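You operate a simulated robot arm through the tools that you are given. There is no shell and no other tool. Be economical: measure what you need, move in short steps, check, and stop when the job is done.

You run a simulated robot arm. Do the job below in one go: nothing can be reset, and whatever is moved stays where it is left.

Task
Clear the overflow on the top level and get its water running again.
Fine: shut its valve first, rinse the slimy strainer clean in the rinse tub, push it home in its drain cup, then set the flow to the card's figure; the overflow lamp must be out; leave the rest.

Only the result counts: the job must be done as asked and must still hold three seconds after the hand-in. Knocking over, shifting, dropping, spilling or breaking anything else fails it.

Robot
A 6-joint arm with a two-finger parallel gripper on a trunk, on a base that drives. Base frame: it is fixed to the floor where the robot stands at the start and does not move with it; the origin is under the middle of the robot, x ahead of it, y to its left, z up. Lengths are in m, angles in rad, forces in N, time in s.
With the tool pointing down near the work surface it reaches from about 0.18 to 0.62 m from the robot's upright axis, wherever it stands. Its first joint turns from -2.897 to 2.897 rad. Places, roughly: low dimmer knob [-0.1, -1.2, 0.6]; low lamp plug [0, -1.1, 0.8]; low lamp switch [-0.1, -1.2, 0.5]; low level valve [0.7, -0.1, 0.5]; middle dimmer knob [-0.1, -1.2, 1]; middle lamp plug [0, -1.1, 1.1]; middle lamp switch [-0.1, -1.2, 0.9]; middle level valve [0.7, -0.1, 0.8]; rack pump switch [0.5, -0.4, 0.9]; rinse tub [-1, -0.2, 0.9]; top dimmer knob [-0.1, -1.2, 1.4]; top drain cup [0.4, -0.5, 1.2]; top flow dial [0.7, -0.1, 1.4]; top lamp plug [0, -1.1, 1.5]; top lamp switch [-0.1, -1.2, 1.2]; top level card [0.3, -0.7, 1.1]. Payload 3.91 kg.
The TCP is the grasp point between the finger pads, 0.03 m short of the fingertips. In the tool frame z runs along the fingers and y along their closing line. Largest opening 0.11 m; finger width 0.02, thickness 0.01; the body of the gripper, 0.048 by 0.112 m, starts 0.055 m behind the TCP.
Orientation is told as [roll, pitch, yaw] about the base's x, y, z axes, in that order, counted from this pose: with the fingers straight down and closing along the base's y, the tool's x points along the base's -x, its y along +y and its z along -z.

Tools
- The arm moves only by the tool drive_tool. Its argument "plan" is a list of rows, each an object of numbers (a shift or turn left out is 0, a gripper value left out holds the last): "dx", "dy", "dz": the shift along the tool's x, y, z in units of 30 mm (1.0 is 30 mm); "wx", "wy", "wz": the turn, a rotation vector about the tool's x, y, z in units of 4 degrees (1.0 is 4 degrees); "claw": the opening, from 0 (shut) to 1 (fully open). In form: [{"dx": .., "dy": .., "dz": .., "wx": .., "wy": .., "wz": .., "claw": ..}, ...]. A call has 1 to 20 rows; each row shifts and turns the commanded pose from where the row before left it, along the tool's axes as they then stand. A call with a number of a shift or a turn outside -1 to 1 is refused whole. Each row takes 0.2 s and may step no farther than 0.05 m and 0.15 rad from the row before; otherwise, or with a gripper value out of range, the whole call is refused. Where a pose cannot be reached the arm comes as near as it can. A force on the tool above 90 N (or 10 N above the force at the start of the call, whichever is more), or a blocked arm, ends the call early, and 0.2 s more pass. Each finger travels about 0.045 m/s and halts on what it meets, pressing with about 30 N; the grip force reading is that of the motor and also rises with nothing between the fingers. The clock runs only during rows and for 0.2 s after the last one: add rows that do not move to give the fingers time. The reply holds the time, the measured pose of the TCP, the force on the tool along the base axes, the opening and the grip force, in the units named above and with some noise, with the torque about the TCP (base axes, N m) and any sound that the robot's microphone picked up.
- Cameras (640 x 400 px; columns grow to the right, rows downward): "scene" is now at [-0.0405, 0.0647, 1.5783]; the picture's right is [-0.98, -0.22, 0.00], its down [-0.11, 0.51, -0.85] and it looks along [0.19, -0.83, -0.52] (base axes); focal length 214 px, centre (320, 200). "wrist" rides on the gripper at [0.071, 0.022, -0.107] in the tool frame; the picture's right is [-0.29, 0.96, 0.00], its down [-0.76, -0.23, -0.61] and it looks along [-0.58, -0.18, 0.79] (tool axes); focal length 243 px, centre (320, 200). There is no depth. A picture from a camera that has moved, and an enlarged one, comes with that camera's place and axes in the base frame and with its lens.
- grab_frame(camera): a new picture of that camera. It takes no simulated time.
- raise_lower(by): slides the trunk up (or, below 0, down) by that many m; the arm and the scene camera ride with it, the base frame stays. It gives what a move gives, with no picture.
- base_move(legs): drives the robot by 1 to 6 legs, each [ahead, left, turn to the left] in m, m and rad, along the robot's own axes; the way and the turn of a leg run together, so that a leg with both is an arc; at most 1.5 m and 3.142 rad a leg. The arm and the cameras ride along, it lands a little off, and it stops where it bumps. It gives what a move gives.
- head_to(pan, tilt): turns the head with the scene camera to pan (to the left, within 1.501 rad either way) and tilt (down, from -0.506 to 1.204), counted from straight ahead of the robot. It gives what a move gives.
- inspect(camera, box): a new picture of the part [left, top, right, bottom] of that camera's present view, enlarged. It takes no simulated time.
- job_done(): hands the job in; it is judged then, once.

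Work in short steps. Places have to be worked out from the pictures, the camera data and where the tool is seen: move nearer, look again, correct. Check each grasp and each placing, and mend what went wrong. You have 120 turns and 82 pictures in all, those below and enlarged ones among them. Open the gripper and draw the arm clear of the work before you hand the job in, unless the task says otherwise; then end with one line.

The tools are called after "Call:" as a command line: name --argument value ..., lists and objects as JSON in quotes. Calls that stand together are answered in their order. drive_tool: Moves the arm, as the interface text tells. Its arguments: {"type":"object","properties":{"plan":{"type":"array","items":{"type":"object","properties":{"dx":{"type":"number"},"dy":{"type":"number"},"dz":{"type":"number"},"wx":{"type":"number"},"wy":{"type":"number"},"wz":{"type":"number"},"claw":{"type":"number"}}}}},"required":["plan"]} The other tools are called the same way: raise_lower (by) slides the trunk up or down; base_move (legs) drives the base; head_to (pan, tilt) turns the head that bears the scene camera; grab_frame (camera) takes a picture; inspect (camera, box) takes an enlarged picture of a part of a camera's view; job_done () hands the job in.

At the start:

```text
clock: 0.0
eef_pos: [0.3467, -0.2568, 1.1501]
tcp_rot: [-0.001, 0.0, 0.0]
wrist_force: [0.0, 0.5, -0.5]
wrist_torque: [0.02, 0.01, -0.01]
finger_gap: 0.1101
grasp_force: 0.1
trunk travel left (down, up): [-0.525, 0.065]
robot x, y, heading: [0.0012, -0.005, -0.008]
head pan, tilt: [-1.349, 0.548]
```

scene: 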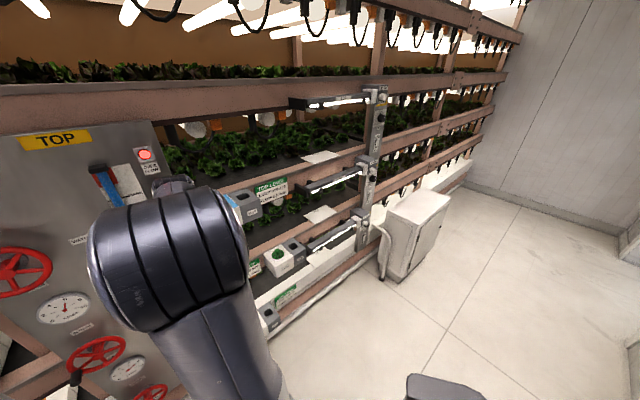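
wrist: 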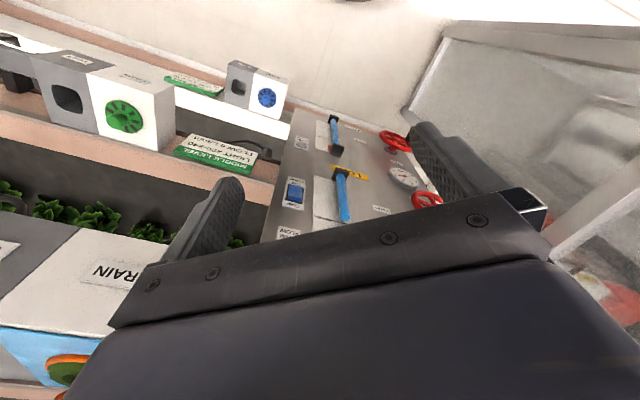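

The panel with the TOP section is at left of the view, with the overflow lamp lit. I turn the head toward the panel to see it fully.

Call:
head_to --pan -0.5 --tilt 0.5

Call:
grab_frame --camera "scene"

```text
clock: 1.2
eef_pos: [0.3469, -0.2571, 1.1496]
tcp_rot: [0.0, 0.0, 0.0]
wrist_force: [0.4, -0.2, -1.3]
wrist_torque: [0.02, 0.02, 0.03]
finger_gap: 0.1099
grasp_force: 0.1
trunk travel left (down, up): [-0.525, 0.065]
robot x, y, heading: [-0.0002, -0.0005, 0.003]
head pan, tilt: [-0.499, 0.499]
```

```text
79 pictures are left
camera scene: at [0.0197, 0.1088, 1.5827], right [-0.48, -0.88, 0.0], down [-0.42, 0.23, -0.88], along [0.77, -0.42, -0.48], focal length 214 px, centre (320, 200)
```

scene: 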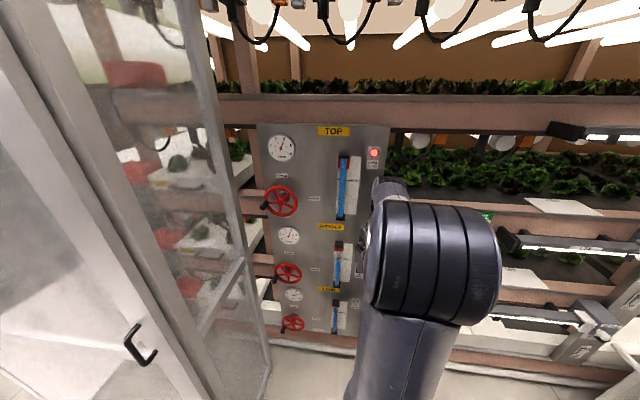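

Panel is seen: three valves (red wheels), gauges, float tubes. I zoom on it.

Call:
inspect --camera "scene" --box '[240, 110, 400, 210]'

Call:
inspect --camera "scene" --box '[240, 200, 400, 340]'

Call:
inspect --camera "wrist" --box '[0, 20, 440, 300]'

```text
4.00 times, centred on (320, 160) of scene
camera zoom: at [0.0197, 0.1088, 1.5827], right [-0.48, -0.88, 0.0], down [-0.42, 0.23, -0.88], along [0.77, -0.42, -0.48], focal length 858 px, centre (320, 360)
```

zoom: 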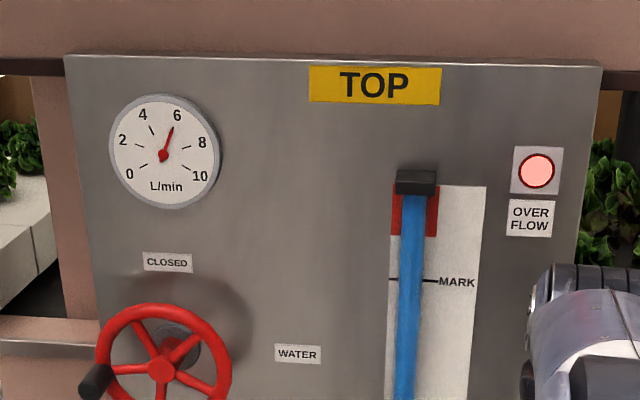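

```text
2.86 times, centred on (320, 270) of scene
camera zoom: at [0.0197, 0.1088, 1.5827], right [-0.48, -0.88, 0.0], down [-0.42, 0.23, -0.88], along [0.77, -0.42, -0.48], focal length 613 px, centre (320, 0)
```

zoom: 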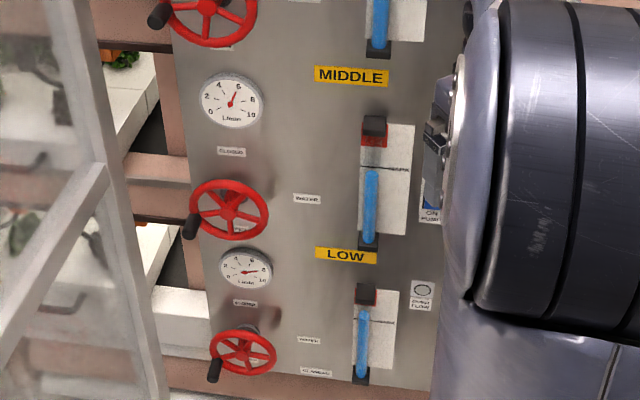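

```text
1.43 times, centred on (220, 160) of wrist
camera zoom: at [0.2757, -0.2347, 1.2581], right [0.29, 0.96, 0.0], down [0.76, -0.23, 0.61], along [0.58, -0.18, -0.79], focal length 347 px, centre (463, 257)
```

zoom: 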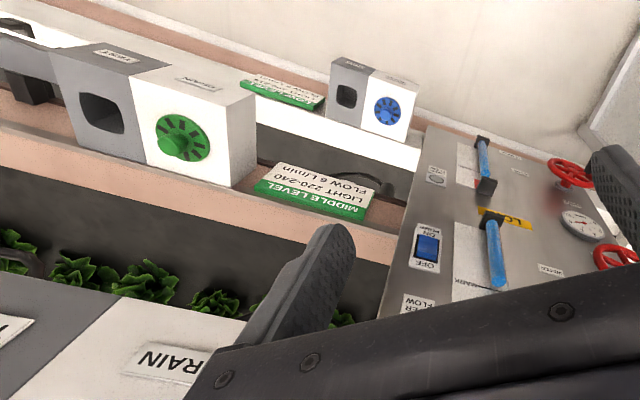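

Top reads ~5.4 L/min with water at the red overflow zone. Now look toward the card and drain cup.

Call:
head_to --pan -1.1 --tilt 0.5

Call:
grab_frame --camera "scene"

```text
clock: 2.2
eef_pos: [0.3474, -0.2553, 1.1504]
tcp_rot: [-0.001, -0.001, 0.001]
wrist_force: [0.1, -0.1, 0.0]
wrist_torque: [-0.03, -0.01, 0.0]
finger_gap: 0.1098
grasp_force: 0.1
trunk travel left (down, up): [-0.525, 0.065]
robot x, y, heading: [-0.0029, -0.0005, 0.0]
head pan, tilt: [-1.1, 0.499]
```

```text
75 pictures are left
camera scene: at [-0.0188, 0.0714, 1.5827], right [-0.89, -0.45, 0.0], down [-0.22, 0.43, -0.88], along [0.4, -0.78, -0.48], focal length 214 px, centre (320, 200)
```

scene: 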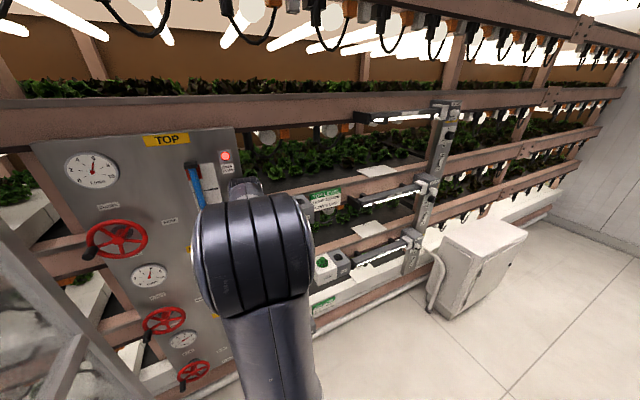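

Call:
inspect --camera "scene" --box '[270, 160, 370, 222]'

Call:
head_to --pan 1.5 --tilt 0.5

Call:
grab_frame --camera "scene"

```text
6.40 times, centred on (320, 191) of scene
camera zoom: at [-0.0188, 0.0714, 1.5827], right [-0.89, -0.45, 0.0], down [-0.22, 0.43, -0.88], along [0.4, -0.78, -0.48], focal length 1373 px, centre (320, 258)
```

zoom: 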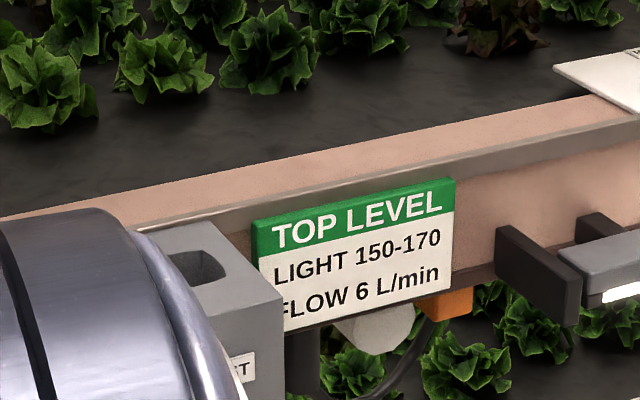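

```text
clock: 4.5
eef_pos: [0.3481, -0.2573, 1.1499]
tcp_rot: [-0.001, -0.001, -0.001]
wrist_force: [-0.6, -1.4, -0.6]
wrist_torque: [-0.02, 0.01, -0.01]
finger_gap: 0.1098
grasp_force: 0.0
trunk travel left (down, up): [-0.525, 0.065]
robot x, y, heading: [0.0003, -0.0003, -0.003]
head pan, tilt: [1.499, 0.499]
```

```text
73 pictures are left
camera scene: at [-0.0536, 0.2432, 1.5827], right [1.0, -0.07, 0.0], down [-0.03, -0.48, -0.88], along [0.06, 0.88, -0.48], focal length 214 px, centre (320, 200)
```

scene: 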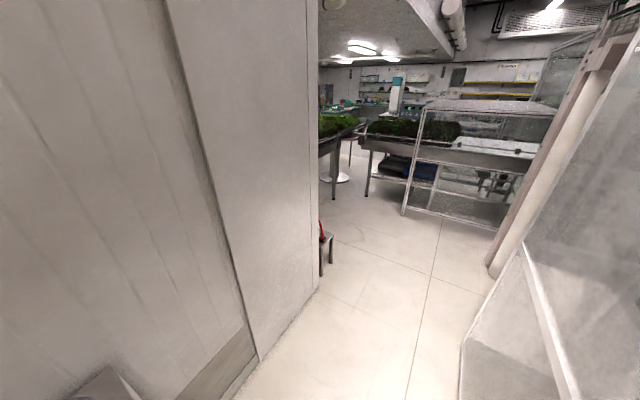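

Card says 6 L/min. I need to know how close the glass cabinet left of the panel is, so look straight ahead-left and then begin turning the tool toward the panel.

Call:
head_to --pan 0.3 --tilt 0.6

Call:
grab_frame --camera "scene"

```text
clock: 5.9
eef_pos: [0.3481, -0.2569, 1.1501]
tcp_rot: [0.0, 0.002, -0.001]
wrist_force: [0.2, -0.1, 0.0]
wrist_torque: [-0.01, 0.01, 0.01]
finger_gap: 0.1098
grasp_force: 0.1
trunk travel left (down, up): [-0.525, 0.065]
robot x, y, heading: [0.0008, -0.0021, -0.004]
head pan, tilt: [0.3, 0.6]
```

```text
72 pictures are left
camera scene: at [0.0242, 0.1786, 1.5736], right [0.3, -0.96, 0.0], down [-0.54, -0.17, -0.83], along [0.79, 0.24, -0.56], focal length 214 px, centre (320, 200)
```

scene: 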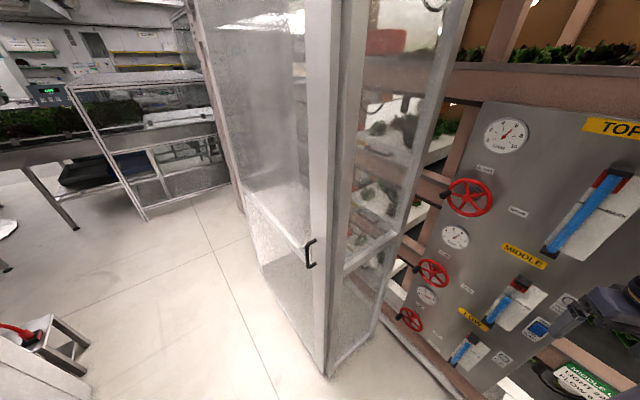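

Cabinet side wall is at about r=0.50 along the rack and the handle close to it, so I'll approach the top wheel along +x with fingers closing vertically and camera on the right. First shift and turn the tool.

Call:
drive_tool --plan '[{"dx": -1, "dy": 1}, {"dx": -1, "dy": 1}, {"dx": -1, "dy": 1}]'

Call:
drive_tool --plan '[{"wx": 1, "wy": -1, "wz": -1}, {"wx": 1, "wy": -1, "wz": -1}, {"wx": 1, "wy": -1, "wz": -1}, {"wx": 1, "wy": -1, "wz": -1}, {"wx": 1, "wy": -1, "wz": -1}, {"wx": 1, "wy": -1, "wz": -1}, {"wx": 1, "wy": -1, "wz": -1}, {"wx": 1, "wy": -1, "wz": -1}, {"wx": 1, "wy": -1, "wz": -1}, {"wx": 1, "wy": -1, "wz": -1}, {"wx": 1, "wy": -1, "wz": -1}, {"wx": 1, "wy": -1, "wz": -1}, {"wx": 1, "wy": -1, "wz": -1}, {"wx": 1, "wy": -1, "wz": -1}, {"wx": 1, "wy": -1, "wz": -1}, {"wx": 1, "wy": -1, "wz": -1}, {"wx": 1, "wy": -1, "wz": -1}, {"wx": 0.32, "wy": -0.32, "wz": -0.32}]'

Call:
grab_frame --camera "wrist"

Call:
grab_frame --camera "scene"

```text
clock: 6.7
eef_pos: [0.4377, -0.1679, 1.1492]
tcp_rot: [0.0, -0.002, 0.001]
wrist_force: [-0.1, -0.8, -0.2]
wrist_torque: [0.03, -0.01, 0.0]
finger_gap: 0.1099
grasp_force: 0.1
trunk travel left (down, up): [-0.525, 0.065]
robot x, y, heading: [0.001, -0.0008, 0.001]
head pan, tilt: [0.3, 0.6]
```

```text
clock: 10.7
eef_pos: [0.4308, -0.1105, 1.2785]
tcp_rot: [-1.331, -0.194, 1.542]
wrist_force: [0.7, 0.9, -0.8]
wrist_torque: [0.0, 0.01, 0.01]
finger_gap: 0.1101
grasp_force: 0.1
out of reach, approached as far as the arm can: row 11, 12, 13, 14, 15, 16, 17, 18
trunk travel left (down, up): [-0.525, 0.065]
robot x, y, heading: [-0.0003, -0.0, -0.003]
head pan, tilt: [0.3, 0.6]
stopped in row 18: the arm was blocked; the commanded pose is now the measured one
```

```text
71 pictures are left
camera wrist: at [0.3192, -0.1781, 1.27], right [-0.21, 0.47, -0.86], down [-0.52, 0.69, 0.51], along [0.83, 0.55, 0.1], focal length 243 px, centre (320, 200)
```

wrist: 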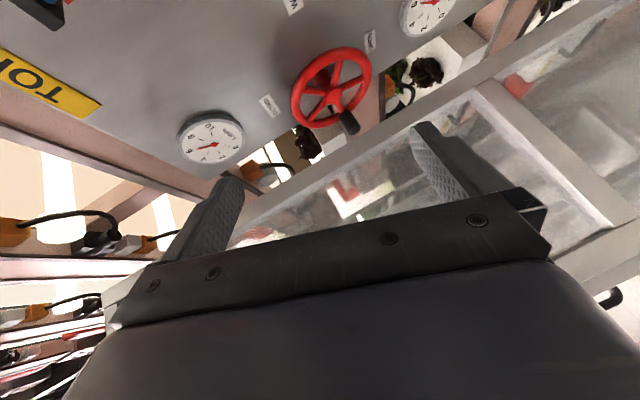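

```text
70 pictures are left
camera scene: at [0.0243, 0.1786, 1.5736], right [0.3, -0.96, 0.0], down [-0.54, -0.17, -0.83], along [0.79, 0.24, -0.56], focal length 214 px, centre (320, 200)
```

scene: 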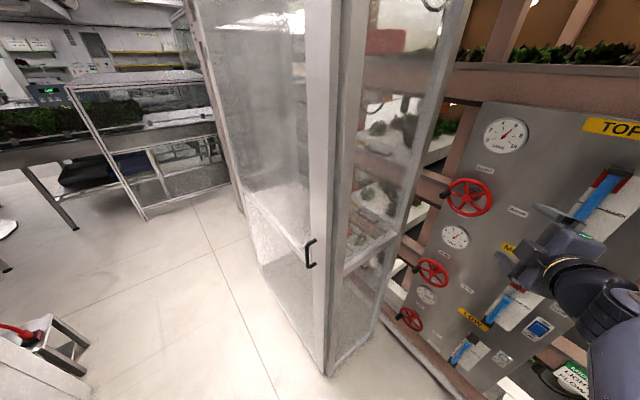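

Triangulated: wheel centre ≈ (0.684,-0.091,1.205), handle tip ≈ (0.687,-0.027,1.207) at 9 o'clock. I fix the remaining tilt while moving forward.

Call:
drive_tool --plan '[{"dz": 1, "wx": 0.82, "wz": -0.66}, {"dz": 1, "wx": 0.82, "wz": -0.66}, {"dz": 0.6, "wx": 0.82, "wz": -0.66}, {"wx": 0.82, "wz": -0.66}]'

Call:
grab_frame --camera "wrist"

```text
clock: 11.7
eef_pos: [0.477, -0.0842, 1.4041]
tcp_rot: [-1.544, -0.012, 1.545]
wrist_force: [0.1, 0.2, 0.1]
wrist_torque: [0.01, 0.02, -0.02]
finger_gap: 0.1099
grasp_force: 0.0
out of reach, approached as far as the arm can: row 1, 2, 3, 4
trunk travel left (down, up): [-0.525, 0.065]
robot x, y, heading: [0.0001, -0.0011, 0.002]
head pan, tilt: [0.3, 0.6]
```

```text
69 pictures are left
camera wrist: at [0.3674, -0.1525, 1.3844], right [-0.02, 0.3, -0.95], down [-0.58, 0.77, 0.26], along [0.81, 0.56, 0.16], focal length 243 px, centre (320, 200)
```

wrist: 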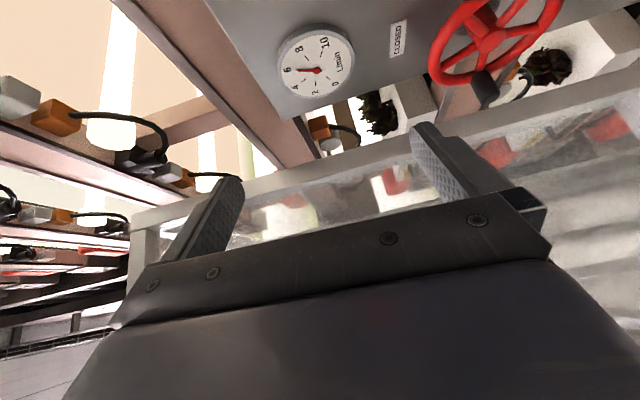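

Horizontal tool works only higher relative to the trunk, so lower the trunk by 0.195 m.

Call:
raise_lower --by -0.195

Call:
grab_frame --camera "wrist"

Call:
grab_frame --camera "scene"

```text
clock: 13.8
eef_pos: [0.4762, -0.0857, 1.2072]
tcp_rot: [-1.546, -0.013, 1.547]
wrist_force: [1.2, -0.2, 1.0]
wrist_torque: [0.01, -0.01, 0.01]
finger_gap: 0.1103
grasp_force: 0.2
trunk travel left (down, up): [-0.33, 0.26]
robot x, y, heading: [0.0036, 0.0027, -0.001]
head pan, tilt: [0.3, 0.6]
```

```text
68 pictures are left
camera wrist: at [0.3672, -0.1525, 1.1893], right [-0.02, 0.3, -0.95], down [-0.58, 0.77, 0.26], along [0.81, 0.56, 0.16], focal length 243 px, centre (320, 200)
```

wrist: 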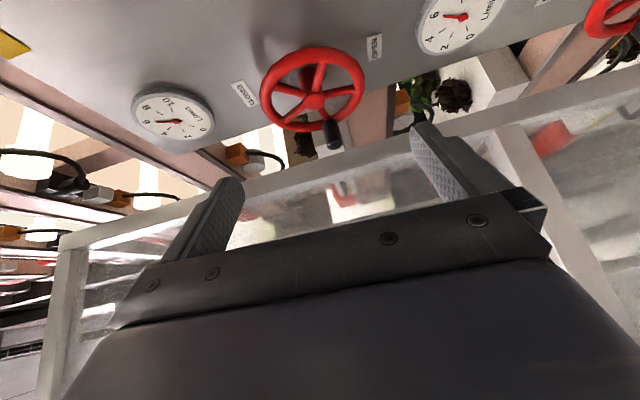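

```text
67 pictures are left
camera scene: at [0.0243, 0.1785, 1.3786], right [0.3, -0.96, 0.0], down [-0.54, -0.17, -0.83], along [0.79, 0.24, -0.56], focal length 214 px, centre (320, 200)
```

scene: 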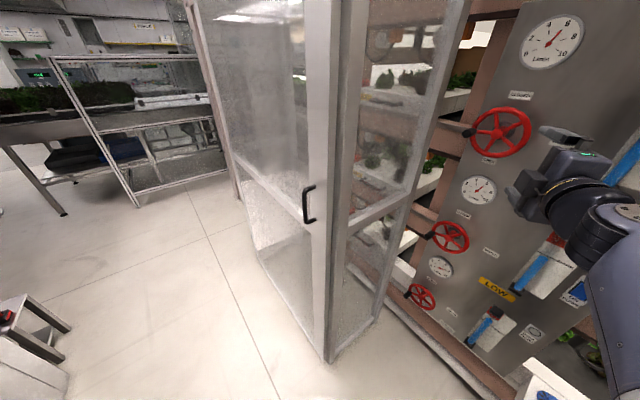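

Pose is good. Zoom on the top wheel labels.

Call:
inspect --camera "scene" --box '[455, 80, 545, 170]'

Call:
inspect --camera "wrist" --box '[220, 20, 400, 160]'

```text
4.44 times, centred on (500, 125) of scene
camera zoom: at [0.0243, 0.1785, 1.3786], right [0.3, -0.96, 0.0], down [-0.54, -0.17, -0.83], along [0.79, 0.24, -0.56], focal length 953 px, centre (-480, 533)
```

zoom: 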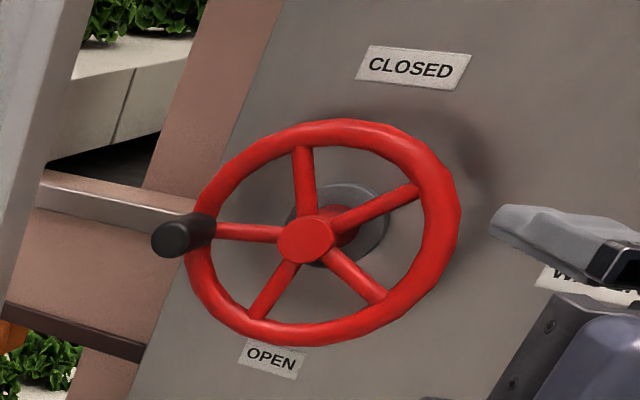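

```text
2.86 times, centred on (310, 90) of wrist
camera zoom: at [0.3672, -0.1525, 1.1893], right [-0.02, 0.3, -0.95], down [-0.58, 0.77, 0.26], along [0.81, 0.56, 0.16], focal length 693 px, centre (349, 514)
```

zoom: 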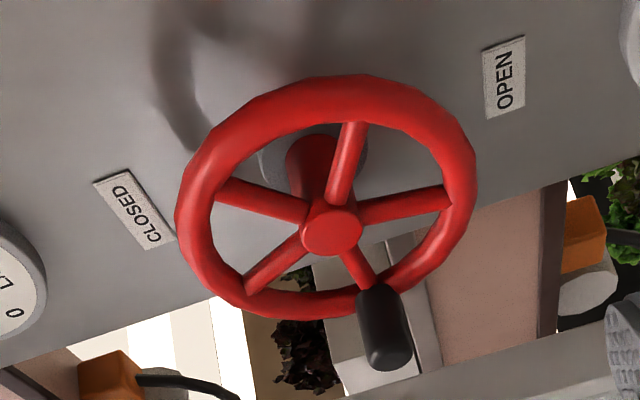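

Valve map: handle at top = closed, bottom = open; it now sits at 9 o'clock. Yaw the tool 20° to the right and move to a pre-grasp point before the handle.

Call:
drive_tool --plan '[{"wy": 1}, {"wy": 1}, {"wy": 1}, {"wy": 1}, {"wy": 1}, {"dx": -0.82, "dz": 0.58}, {"dx": -0.82, "dz": 0.58}, {"dx": -0.82, "dz": 0.58}, {"dx": -0.82, "dz": 0.58}, {"dx": -0.82, "dz": 0.58}]'

Call:
grab_frame --camera "wrist"

Call:
grab_frame --camera "scene"

```text
clock: 16.0
eef_pos: [0.5889, -0.0096, 1.1819]
tcp_rot: [-1.449, 0.012, 1.22]
wrist_force: [-0.6, -0.3, 0.0]
wrist_torque: [0.0, -0.02, 0.0]
finger_gap: 0.1098
grasp_force: 0.0
out of reach, approached as far as the arm can: row 3, 4, 5, 6, 7
trunk travel left (down, up): [-0.33, 0.26]
robot x, y, heading: [0.0006, -0.0007, -0.002]
head pan, tilt: [0.3, 0.6]
```

```text
64 pictures are left
camera wrist: at [0.4612, -0.0385, 1.1758], right [-0.01, 0.3, -0.95], down [-0.28, 0.91, 0.29], along [0.96, 0.27, 0.07], focal length 243 px, centre (320, 200)
```

wrist: 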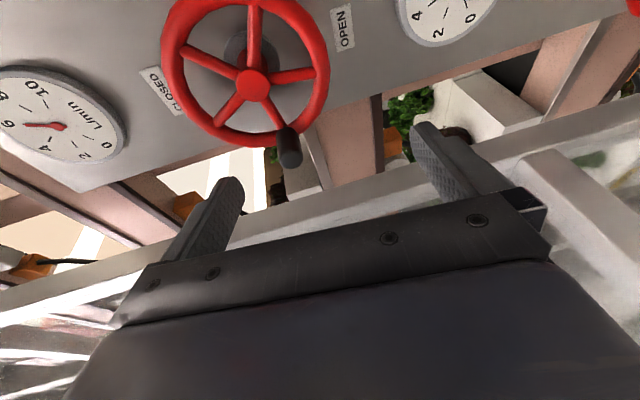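

```text
63 pictures are left
camera scene: at [0.0241, 0.1785, 1.3786], right [0.3, -0.96, 0.0], down [-0.54, -0.17, -0.83], along [0.79, 0.24, -0.56], focal length 214 px, centre (320, 200)
```

scene: 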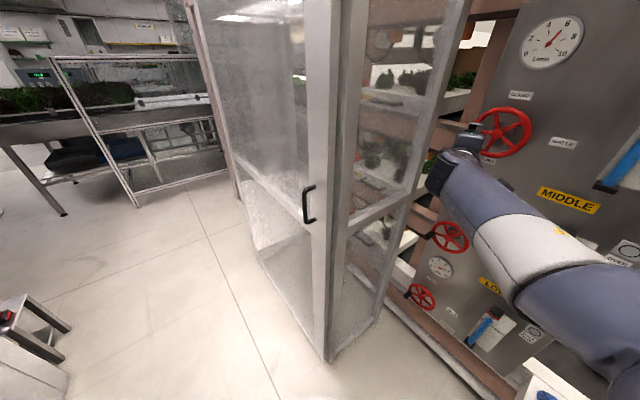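

Handle tip confirmed at (0.672,-0.023,1.206). Level the tilt, raise 24 mm, advance 76 mm and close.

Call:
drive_tool --plan '[{"wx": 0.9, "dy": -0.4, "dx": -0.2}, {"wx": 0.9, "dy": -0.4, "dx": -0.2}, {"dz": 0.85}, {"dz": 0.85}, {"dz": 0.84}]'

Call:
grab_frame --camera "wrist"

```text
clock: 17.2
eef_pos: [0.6665, -0.0269, 1.2061]
tcp_rot: [-1.575, 0.01, 1.22]
wrist_force: [-0.2, 0.7, -0.1]
wrist_torque: [0.02, 0.05, -0.03]
finger_gap: 0.11
grasp_force: 0.1
trunk travel left (down, up): [-0.33, 0.26]
robot x, y, heading: [-0.0, 0.0018, 0.003]
head pan, tilt: [0.3, 0.6]
```

```text
62 pictures are left
camera wrist: at [0.5404, -0.0564, 1.1861], right [0.1, 0.26, -0.96], down [-0.31, 0.92, 0.22], along [0.95, 0.28, 0.17], focal length 243 px, centre (320, 200)
```

wrist: 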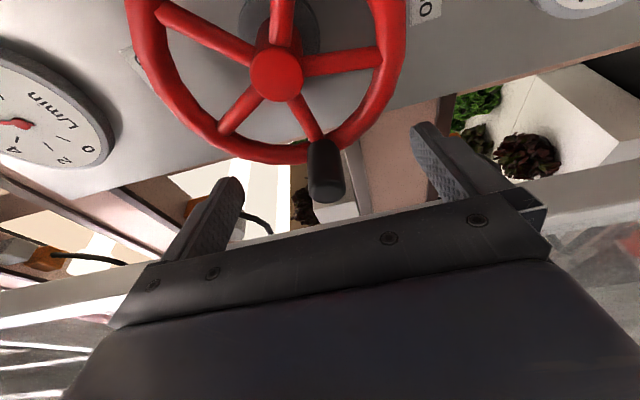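

Handle lies between the finger tips; close.

Call:
drive_tool --plan '[{"claw": 0}, {"claw": 0}, {"claw": 0}, {"claw": 0}, {"claw": 0}, {"claw": 0}, {"claw": 0}, {"claw": 0}]'

Call:
inspect --camera "wrist" --box '[120, 0, 520, 250]'

```text
clock: 19.0
eef_pos: [0.6653, -0.0257, 1.2052]
tcp_rot: [-1.576, 0.012, 1.222]
wrist_force: [-2.1, 1.5, -4.7]
wrist_torque: [0.81, 0.78, 0.06]
finger_gap: 0.0218
grasp_force: 44.9
trunk travel left (down, up): [-0.33, 0.26]
robot x, y, heading: [0.0015, 0.0019, 0.002]
head pan, tilt: [0.3, 0.6]
```

```text
1.60 times, centred on (320, 125) of wrist
camera zoom: at [0.5405, -0.0562, 1.1855], right [0.1, 0.26, -0.96], down [-0.31, 0.92, 0.22], along [0.95, 0.28, 0.17], focal length 388 px, centre (320, 320)
```

zoom: 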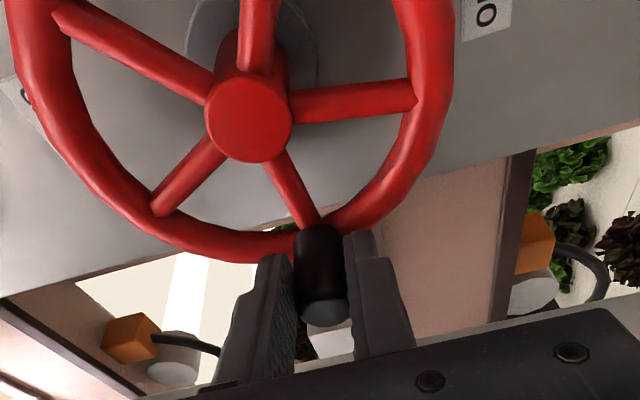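

Gripped (22 mm). Now move the handle clockwise along a 57 mm arc; first half.

Call:
drive_tool --plan '[{"dy": -0.398}, {"dx": 0.079, "dy": -0.388, "dz": -0.025}, {"dx": 0.154, "dy": -0.363, "dz": -0.048}, {"dx": 0.221, "dy": -0.321, "dz": -0.069}]'

Call:
grab_frame --camera "wrist"

```text
clock: 20.0
eef_pos: [0.6596, -0.0359, 1.2489]
tcp_rot: [-1.573, 0.013, 1.222]
wrist_force: [2.0, 3.4, -14.5]
wrist_torque: [1.02, 0.46, 0.42]
finger_gap: 0.0214
grasp_force: 45.2
trunk travel left (down, up): [-0.33, 0.26]
robot x, y, heading: [-0.0023, 0.0019, -0.004]
head pan, tilt: [0.3, 0.6]
```

```text
60 pictures are left
camera wrist: at [0.5333, -0.0661, 1.2291], right [0.1, 0.26, -0.96], down [-0.31, 0.93, 0.22], along [0.95, 0.28, 0.17], focal length 243 px, centre (320, 200)
```

wrist: 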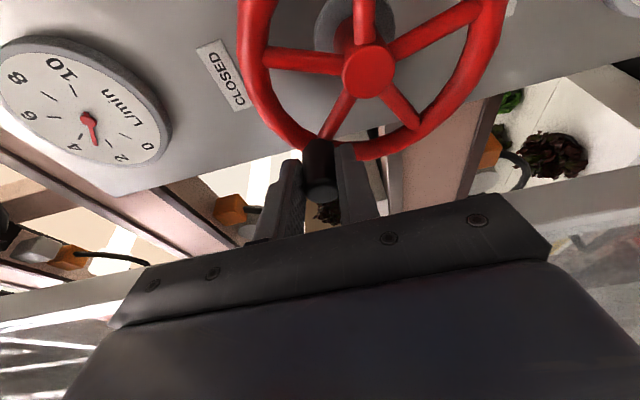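

Flow is falling (about 3). Continue the arc to the top.

Call:
drive_tool --plan '[{"dx": 0.28, "dy": -0.266, "dz": -0.088}, {"dx": 0.326, "dy": -0.199, "dz": -0.102}, {"dx": 0.359, "dy": -0.122, "dz": -0.113}, {"dx": 0.375, "dy": -0.042, "dz": -0.118}, {}]'

Call:
grab_frame --camera "wrist"

```text
clock: 21.2
eef_pos: [0.6344, -0.0702, 1.2683]
tcp_rot: [-1.573, 0.011, 1.221]
wrist_force: [8.1, 2.1, -14.7]
wrist_torque: [0.73, 0.71, 0.53]
finger_gap: 0.0215
grasp_force: 44.8
trunk travel left (down, up): [-0.33, 0.26]
robot x, y, heading: [-0.0002, -0.0025, 0.0]
head pan, tilt: [0.3, 0.6]
```

```text
59 pictures are left
camera wrist: at [0.5083, -0.1, 1.2482], right [0.1, 0.26, -0.96], down [-0.31, 0.93, 0.22], along [0.95, 0.28, 0.17], focal length 243 px, centre (320, 200)
```

wrist: 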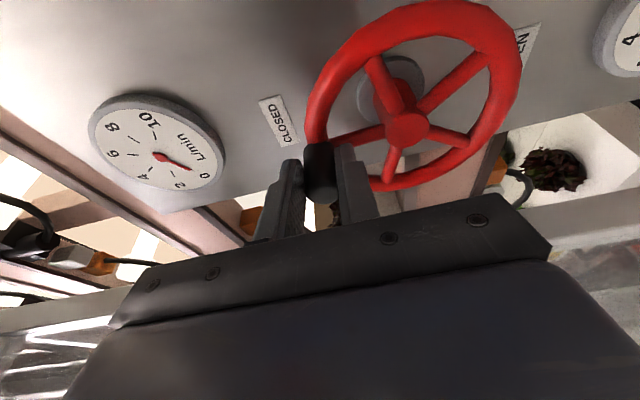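

Needle near 1; the handle seems at about 12 o'clock. Nudge a bit further right along the arc and look at the gauge.

Call:
drive_tool --plan '[{"dx": 0.28, "dy": 0.03, "dz": -0.09}, {"dx": 0.1, "dy": 0.02, "dz": -0.03}, {}, {}]'

Call:
inspect --camera "wrist" --box '[60, 0, 540, 300]'

```text
clock: 22.2
eef_pos: [0.6281, -0.0735, 1.2677]
tcp_rot: [-1.577, 0.013, 1.226]
wrist_force: [32.9, 22.3, 7.4]
wrist_torque: [0.64, 0.81, 0.45]
finger_gap: 0.0216
grasp_force: 45.5
trunk travel left (down, up): [-0.33, 0.26]
robot x, y, heading: [0.0017, -0.0004, -0.003]
head pan, tilt: [0.3, 0.6]
```

```text
1.33 times, centred on (300, 150) of wrist
camera zoom: at [0.5034, -0.1052, 1.2478], right [0.1, 0.26, -0.96], down [-0.32, 0.92, 0.22], along [0.94, 0.28, 0.17], focal length 324 px, centre (347, 267)
```

zoom: 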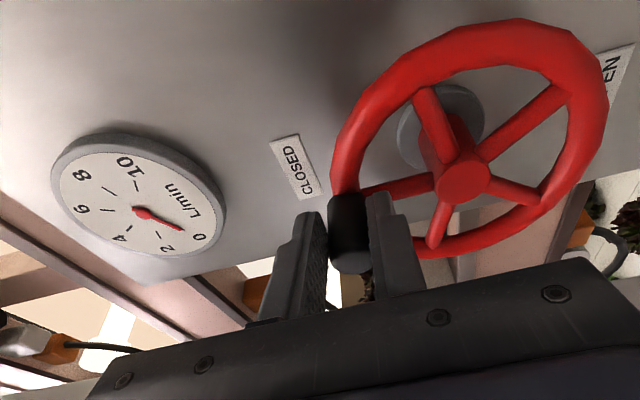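

Force rises to 40 N: at the closed stop, needle at 0. Open and back off.

Call:
drive_tool --plan '[{"claw": 0.4}, {"claw": 0.6}, {"claw": 0.6}, {"claw": 0.6}, {"dz": -1}, {"dz": -1}, {"dz": -1}, {"dz": -1}]'

Call:
inspect --camera "wrist" --box '[60, 0, 540, 300]'

Call:
head_to --pan -0.4 --tilt 0.2

Call:
grab_frame --camera "scene"

```text
clock: 24.0
eef_pos: [0.5114, -0.0394, 1.2683]
tcp_rot: [-1.577, 0.011, 1.219]
wrist_force: [0.3, -0.7, -0.6]
wrist_torque: [-0.01, -0.02, 0.01]
finger_gap: 0.0658
grasp_force: 0.0
trunk travel left (down, up): [-0.33, 0.26]
robot x, y, heading: [0.0005, -0.0029, 0.001]
head pan, tilt: [0.3, 0.6]
```

```text
1.33 times, centred on (300, 150) of wrist
camera zoom: at [0.3859, -0.0683, 1.2483], right [0.1, 0.26, -0.96], down [-0.31, 0.93, 0.22], along [0.95, 0.28, 0.17], focal length 324 px, centre (347, 267)
```

zoom: 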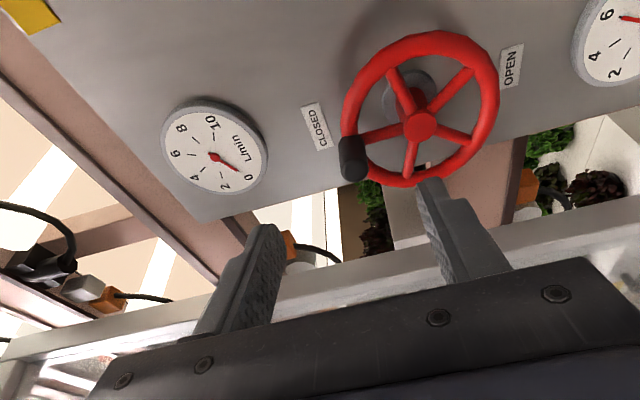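

```text
clock: 25.1
eef_pos: [0.5127, -0.0386, 1.2685]
tcp_rot: [-1.576, 0.012, 1.22]
wrist_force: [0.4, 0.8, 0.0]
wrist_torque: [0.01, 0.04, 0.02]
finger_gap: 0.0658
grasp_force: 0.1
trunk travel left (down, up): [-0.33, 0.26]
robot x, y, heading: [-0.0014, -0.0011, 0.002]
head pan, tilt: [-0.4, 0.201]
```

```text
56 pictures are left
camera scene: at [0.0257, 0.1162, 1.4153], right [-0.39, -0.92, 0.0], down [-0.18, 0.08, -0.98], along [0.9, -0.38, -0.2], focal length 214 px, centre (320, 200)
```

scene: 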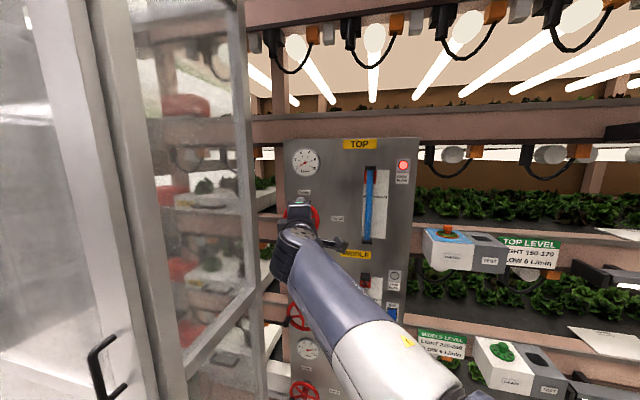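

Valve closed. Now inspect the top drain cup.

Call:
inspect --camera "scene" --box '[410, 210, 570, 290]'

Call:
inspect --camera "scene" --box '[280, 135, 420, 215]'

```text
4.00 times, centred on (490, 250) of scene
camera zoom: at [0.0257, 0.1162, 1.4153], right [-0.39, -0.92, 0.0], down [-0.18, 0.08, -0.98], along [0.9, -0.38, -0.2], focal length 858 px, centre (-360, 0)
```

zoom: 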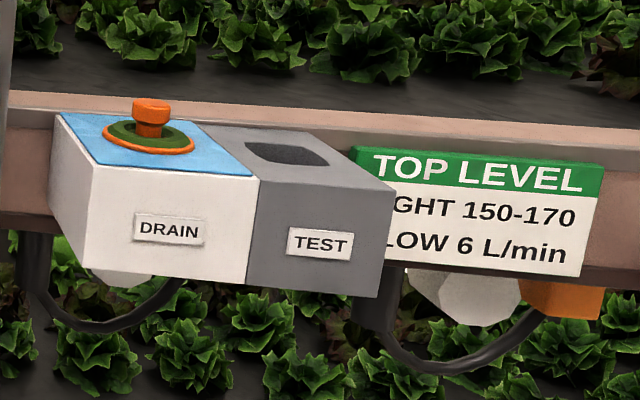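

```text
4.57 times, centred on (350, 175) of scene
camera zoom: at [0.0257, 0.1162, 1.4153], right [-0.39, -0.92, 0.0], down [-0.18, 0.08, -0.98], along [0.9, -0.38, -0.2], focal length 980 px, centre (183, 314)
```

zoom: 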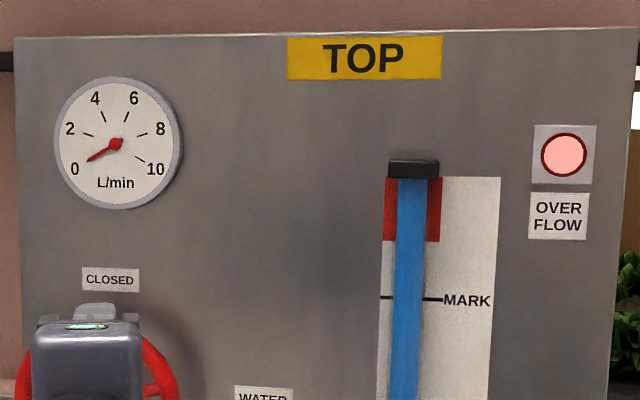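

Gauge at 0 and the strainer (orange knob) stands proud in a flooded cup. Raise the trunk, back off and swing the tool back to pointing down.

Call:
raise_lower --by 0.195

Call:
drive_tool --plan '[{"dz": -1}, {"dz": -1}, {"dy": 0.6, "wx": -1, "wy": 1, "wz": 1}, {"dy": 0.6, "wx": -1, "wy": 1, "wz": 1}, {"dy": 0.6, "wx": -1, "wy": 1, "wz": 1}, {"dy": 0.6, "wx": -1, "wy": 1, "wz": 1}, {"dy": 0.6, "wx": -1, "wy": 1, "wz": 1}, {"dy": 0.6, "wx": -1, "wy": 1, "wz": 1}, {"dy": 0.6, "wx": -1, "wy": 1, "wz": 1}, {"wx": -1, "wy": 1, "wz": 1}, {"wx": -1, "wy": 1, "wz": 1}, {"wx": -1, "wy": 1, "wz": 1}, {"wx": -1, "wy": 1, "wz": 1}, {"wx": -1, "wy": 1, "wz": 1}, {"wx": -1, "wy": 1, "wz": 1}, {"wx": -1, "wy": 1, "wz": 1}, {"wx": -1, "wy": 1, "wz": 1}, {"wx": -1, "wy": 1, "wz": 1}, {"wx": -1, "wy": 1, "wz": 1}, {"wx": -0.32, "wy": 0.32, "wz": 0.32}]'

```text
clock: 27.2
eef_pos: [0.5114, -0.0382, 1.4637]
tcp_rot: [-1.575, 0.013, 1.22]
wrist_force: [0.4, 0.1, -0.5]
wrist_torque: [0.02, 0.0, -0.05]
finger_gap: 0.066
grasp_force: 0.0
trunk travel left (down, up): [-0.525, 0.065]
robot x, y, heading: [-0.0017, -0.0003, -0.001]
head pan, tilt: [-0.4, 0.201]
```

```text
clock: 31.4
eef_pos: [0.4452, 0.0153, 1.3449]
tcp_rot: [-0.01, -0.004, -0.349]
wrist_force: [0.9, 0.1, -0.1]
wrist_torque: [0.01, 0.01, 0.02]
finger_gap: 0.066
grasp_force: 0.1
trunk travel left (down, up): [-0.525, 0.065]
robot x, y, heading: [0.0006, 0.0024, 0.003]
head pan, tilt: [-0.4, 0.201]
```

Tool is vertical again. Shift the base 0.2 m to the right for a comfortable reach, and look with the wrist camera after aligning yaw.

Call:
base_move --legs '[[0, -0.2, 0]]'

Call:
drive_tool --plan '[{"wz": 0.9, "claw": 0.6}, {"wz": 0.9, "dy": -0.7}, {"wz": 0.9, "dy": -0.7}, {"wz": 0.9, "dy": -0.7}, {"wz": 0.8, "dy": -0.7}]'

Call:
grab_frame --camera "wrist"

```text
clock: 33.0
eef_pos: [0.4451, -0.182, 1.3442]
tcp_rot: [-0.01, -0.006, -0.348]
wrist_force: [-0.6, -0.1, -0.1]
wrist_torque: [0.0, 0.02, -0.01]
finger_gap: 0.066
grasp_force: 0.1
trunk travel left (down, up): [-0.525, 0.065]
robot x, y, heading: [0.0008, -0.2008, -0.001]
head pan, tilt: [-0.4, 0.201]
```

```text
clock: 34.2
eef_pos: [0.4061, -0.2567, 1.345]
tcp_rot: [-0.009, -0.009, -0.658]
wrist_force: [0.0, 0.0, 0.4]
wrist_torque: [0.03, 0.02, 0.03]
finger_gap: 0.0659
grasp_force: 0.1
trunk travel left (down, up): [-0.525, 0.065]
robot x, y, heading: [0.0012, -0.1935, 0.002]
head pan, tilt: [-0.4, 0.201]
```

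```text
53 pictures are left
camera wrist: at [0.3613, -0.194, 1.4526], right [0.81, 0.58, -0.01], down [0.46, -0.64, 0.62], along [0.35, -0.5, -0.79], focal length 243 px, centre (320, 200)
```

wrist: 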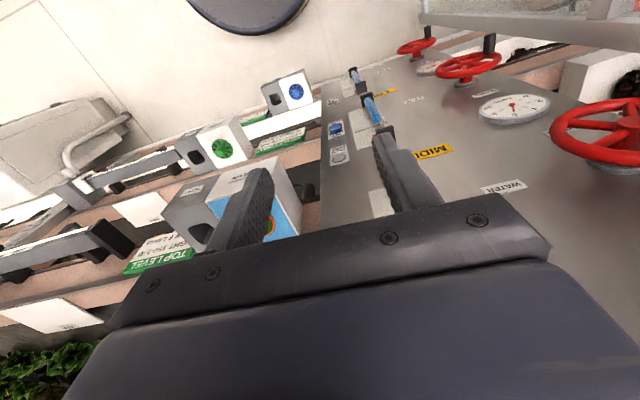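

Strainer is roughly at (0.436,-0.445,1.20). Move along the rack so it lies ahead of the gripper and look again.

Call:
drive_tool --plan '[{"dy": -1}, {"dy": -1}, {"dy": -1}, {"dy": -1}, {"dy": -0.3}]'

Call:
grab_frame --camera "wrist"

Call:
head_to --pan -0.75 --tilt 0.5

Call:
grab_frame --camera "scene"

```text
clock: 35.4
eef_pos: [0.3257, -0.3592, 1.3477]
tcp_rot: [-0.01, -0.009, -0.658]
wrist_force: [-1.0, 0.4, 0.7]
wrist_torque: [0.01, -0.01, -0.03]
finger_gap: 0.066
grasp_force: 0.2
trunk travel left (down, up): [-0.525, 0.065]
robot x, y, heading: [0.0002, -0.1962, 0.001]
head pan, tilt: [-0.4, 0.201]
```

```text
52 pictures are left
camera wrist: at [0.2819, -0.2966, 1.4548], right [0.81, 0.58, -0.01], down [0.46, -0.64, 0.62], along [0.35, -0.5, -0.79], focal length 243 px, centre (320, 200)
```

wrist: 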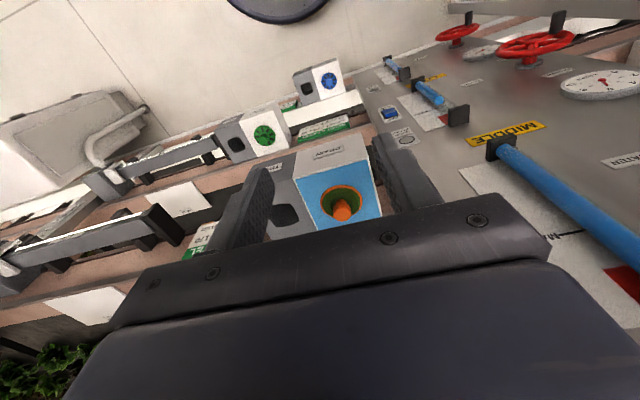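

```text
clock: 36.2
eef_pos: [0.327, -0.3578, 1.3466]
tcp_rot: [-0.009, -0.007, -0.656]
wrist_force: [0.2, -0.2, 0.3]
wrist_torque: [0.0, -0.04, 0.03]
finger_gap: 0.066
grasp_force: 0.0
trunk travel left (down, up): [-0.525, 0.065]
robot x, y, heading: [0.0004, -0.1979, 0.001]
head pan, tilt: [-0.75, 0.499]
```

```text
51 pictures are left
camera scene: at [0.0065, -0.1076, 1.5827], right [-0.68, -0.73, 0.0], down [-0.35, 0.33, -0.88], along [0.64, -0.6, -0.48], focal length 214 px, centre (320, 200)
```

scene: 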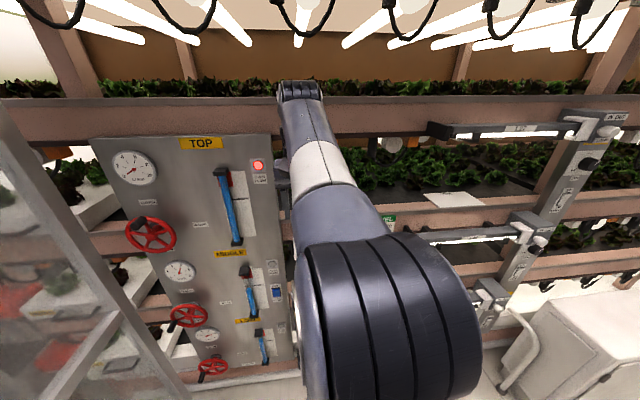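

Knob top triangulates to (0.417,-0.440,1.223). To keep the wrist off the upper beam, tilt the tool 20° (wrist toward me) and go to 60 mm before the grasp.

Call:
drive_tool --plan '[{"wy": -1}, {"wy": -1}, {"wy": -1}, {"wy": -1}, {"wy": -1}, {"dx": -0.75, "dy": -0.1, "dz": 0.9}, {"dx": -0.75, "dy": -0.1, "dz": 0.9}, {"dx": -0.7, "dy": -0.1, "dz": 0.9}]'

Call:
grab_frame --camera "wrist"

Call:
grab_frame --camera "scene"

```text
clock: 38.0
eef_pos: [0.3931, -0.4208, 1.293]
tcp_rot: [-0.009, -0.359, -0.653]
wrist_force: [0.3, 0.2, -0.2]
wrist_torque: [0.01, -0.05, 0.01]
finger_gap: 0.066
grasp_force: 0.1
trunk travel left (down, up): [-0.525, 0.065]
robot x, y, heading: [0.0007, -0.1965, 0.0]
head pan, tilt: [-0.75, 0.499]
```

```text
50 pictures are left
camera wrist: at [0.3228, -0.339, 1.3703], right [0.8, 0.59, 0.09], down [0.26, -0.48, 0.84], along [0.54, -0.65, -0.54], focal length 243 px, centre (320, 200)
```

wrist: 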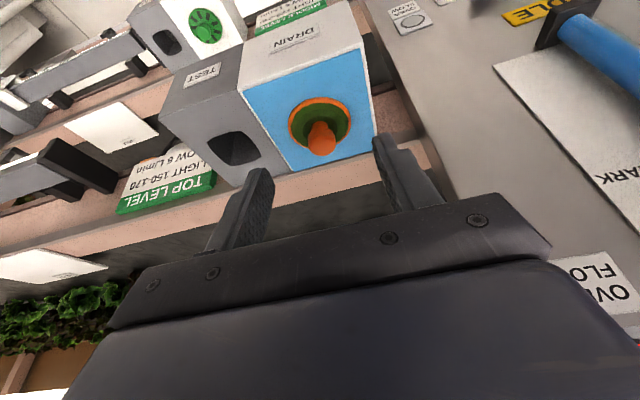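

```text
49 pictures are left
camera scene: at [0.0066, -0.1078, 1.5827], right [-0.68, -0.73, 0.0], down [-0.35, 0.33, -0.88], along [0.64, -0.6, -0.48], focal length 214 px, centre (320, 200)
```

scene: 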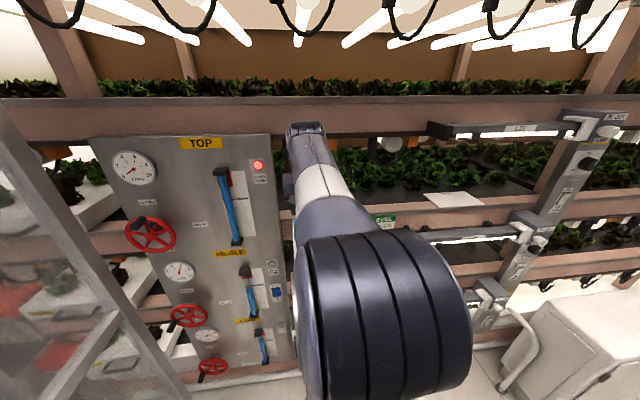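

Aligned well; descend half-way along the tool axis and check.

Call:
drive_tool --plan '[{"dx": -0.06, "dy": -0.04, "dz": 0.6}, {"dx": -0.06, "dy": -0.04, "dz": 0.6}]'

Call:
inspect --camera "wrist" --box '[160, 50, 480, 250]'

```text
clock: 38.6
eef_pos: [0.4032, -0.4324, 1.2617]
tcp_rot: [-0.01, -0.358, -0.653]
wrist_force: [-0.2, 0.7, 0.0]
wrist_torque: [0.01, 0.02, -0.02]
finger_gap: 0.0661
grasp_force: 0.1
trunk travel left (down, up): [-0.525, 0.065]
robot x, y, heading: [0.0013, -0.2008, 0.001]
head pan, tilt: [-0.75, 0.499]
```

```text
2.00 times, centred on (320, 150) of wrist
camera zoom: at [0.3335, -0.3507, 1.3379], right [0.8, 0.59, 0.09], down [0.26, -0.48, 0.84], along [0.54, -0.65, -0.54], focal length 485 px, centre (320, 300)
```

zoom: 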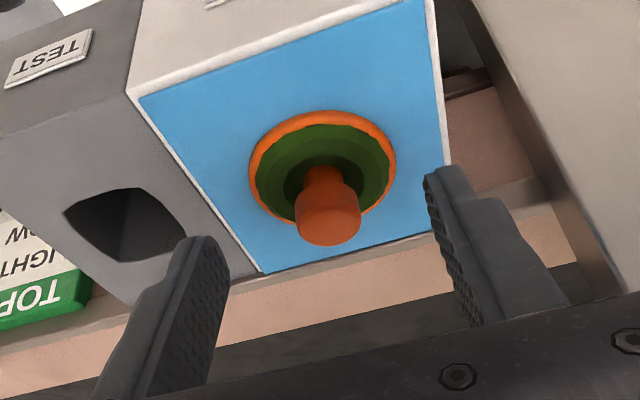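

Fingers straddle the knob centrally. Advance 30 mm more and close.

Call:
drive_tool --plan '[{"dz": 0.5}, {"dz": 0.45}]'

Call:
inspect --camera "wrist" --box '[160, 50, 480, 250]'

```text
clock: 39.2
eef_pos: [0.4106, -0.4399, 1.2354]
tcp_rot: [-0.012, -0.358, -0.652]
wrist_force: [-0.7, 0.5, 0.4]
wrist_torque: [-0.01, -0.01, -0.01]
finger_gap: 0.0659
grasp_force: 0.1
trunk travel left (down, up): [-0.525, 0.065]
robot x, y, heading: [0.0004, -0.1979, 0.005]
head pan, tilt: [-0.75, 0.499]
```

```text
2.00 times, centred on (320, 150) of wrist
camera zoom: at [0.3413, -0.3573, 1.3117], right [0.8, 0.59, 0.09], down [0.26, -0.48, 0.84], along [0.54, -0.65, -0.54], focal length 485 px, centre (320, 300)
```

zoom: 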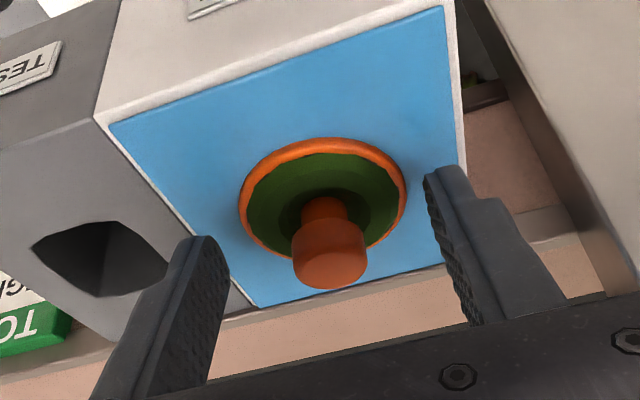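

Call:
drive_tool --plan '[{"claw": 0}, {"claw": 0}, {"claw": 0}, {"claw": 0}, {"claw": 0}, {"claw": 0}]'

Call:
inspect --camera "wrist" --box '[160, 50, 480, 250]'

```text
clock: 40.6
eef_pos: [0.4121, -0.4383, 1.2348]
tcp_rot: [-0.009, -0.357, -0.653]
wrist_force: [0.0, 0.9, 0.5]
wrist_torque: [0.03, 0.02, -0.02]
finger_gap: 0.0215
grasp_force: 29.9
trunk travel left (down, up): [-0.525, 0.065]
robot x, y, heading: [0.0002, -0.1987, 0.001]
head pan, tilt: [-0.75, 0.499]
```

```text
2.00 times, centred on (320, 150) of wrist
camera zoom: at [0.3412, -0.3571, 1.3118], right [0.8, 0.59, 0.09], down [0.26, -0.48, 0.84], along [0.54, -0.65, -0.54], focal length 485 px, centre (320, 300)
```

zoom: 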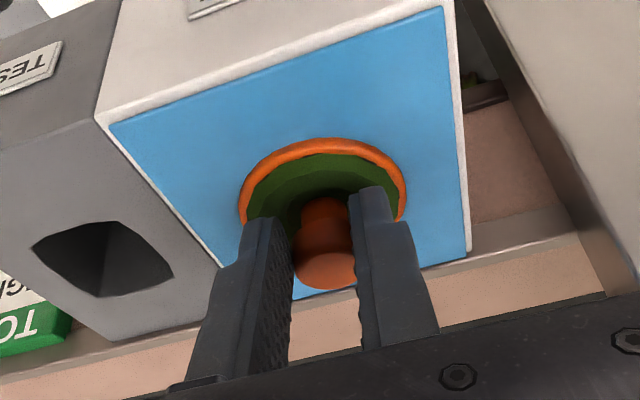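

Good grip. Pull straight up slowly.

Call:
drive_tool --plan '[{"dx": -0.176, "dz": -0.468}, {"dx": -0.176, "dz": -0.468}, {"dx": -0.176, "dz": -0.468}, {"dx": -0.176, "dz": -0.468}, {"dx": -0.176, "dz": -0.468}, {"dx": -0.176, "dz": -0.468}]'

Call:
grab_frame --camera "wrist"

```text
clock: 42.0
eef_pos: [0.4095, -0.4383, 1.3248]
tcp_rot: [-0.01, -0.358, -0.653]
wrist_force: [-0.6, -0.5, -1.2]
wrist_torque: [-0.01, 0.01, -0.01]
finger_gap: 0.0214
grasp_force: 30.1
trunk travel left (down, up): [-0.525, 0.065]
robot x, y, heading: [0.0005, -0.1983, -0.002]
head pan, tilt: [-0.75, 0.499]
```

```text
45 pictures are left
camera wrist: at [0.3415, -0.357, 1.401], right [0.8, 0.59, 0.09], down [0.26, -0.48, 0.84], along [0.54, -0.65, -0.54], focal length 243 px, centre (320, 200)
```

wrist: 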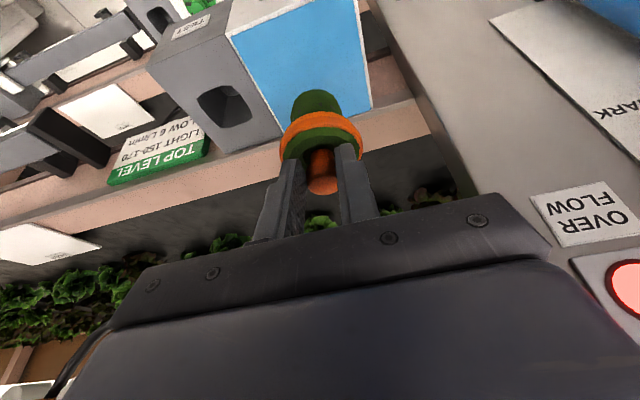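

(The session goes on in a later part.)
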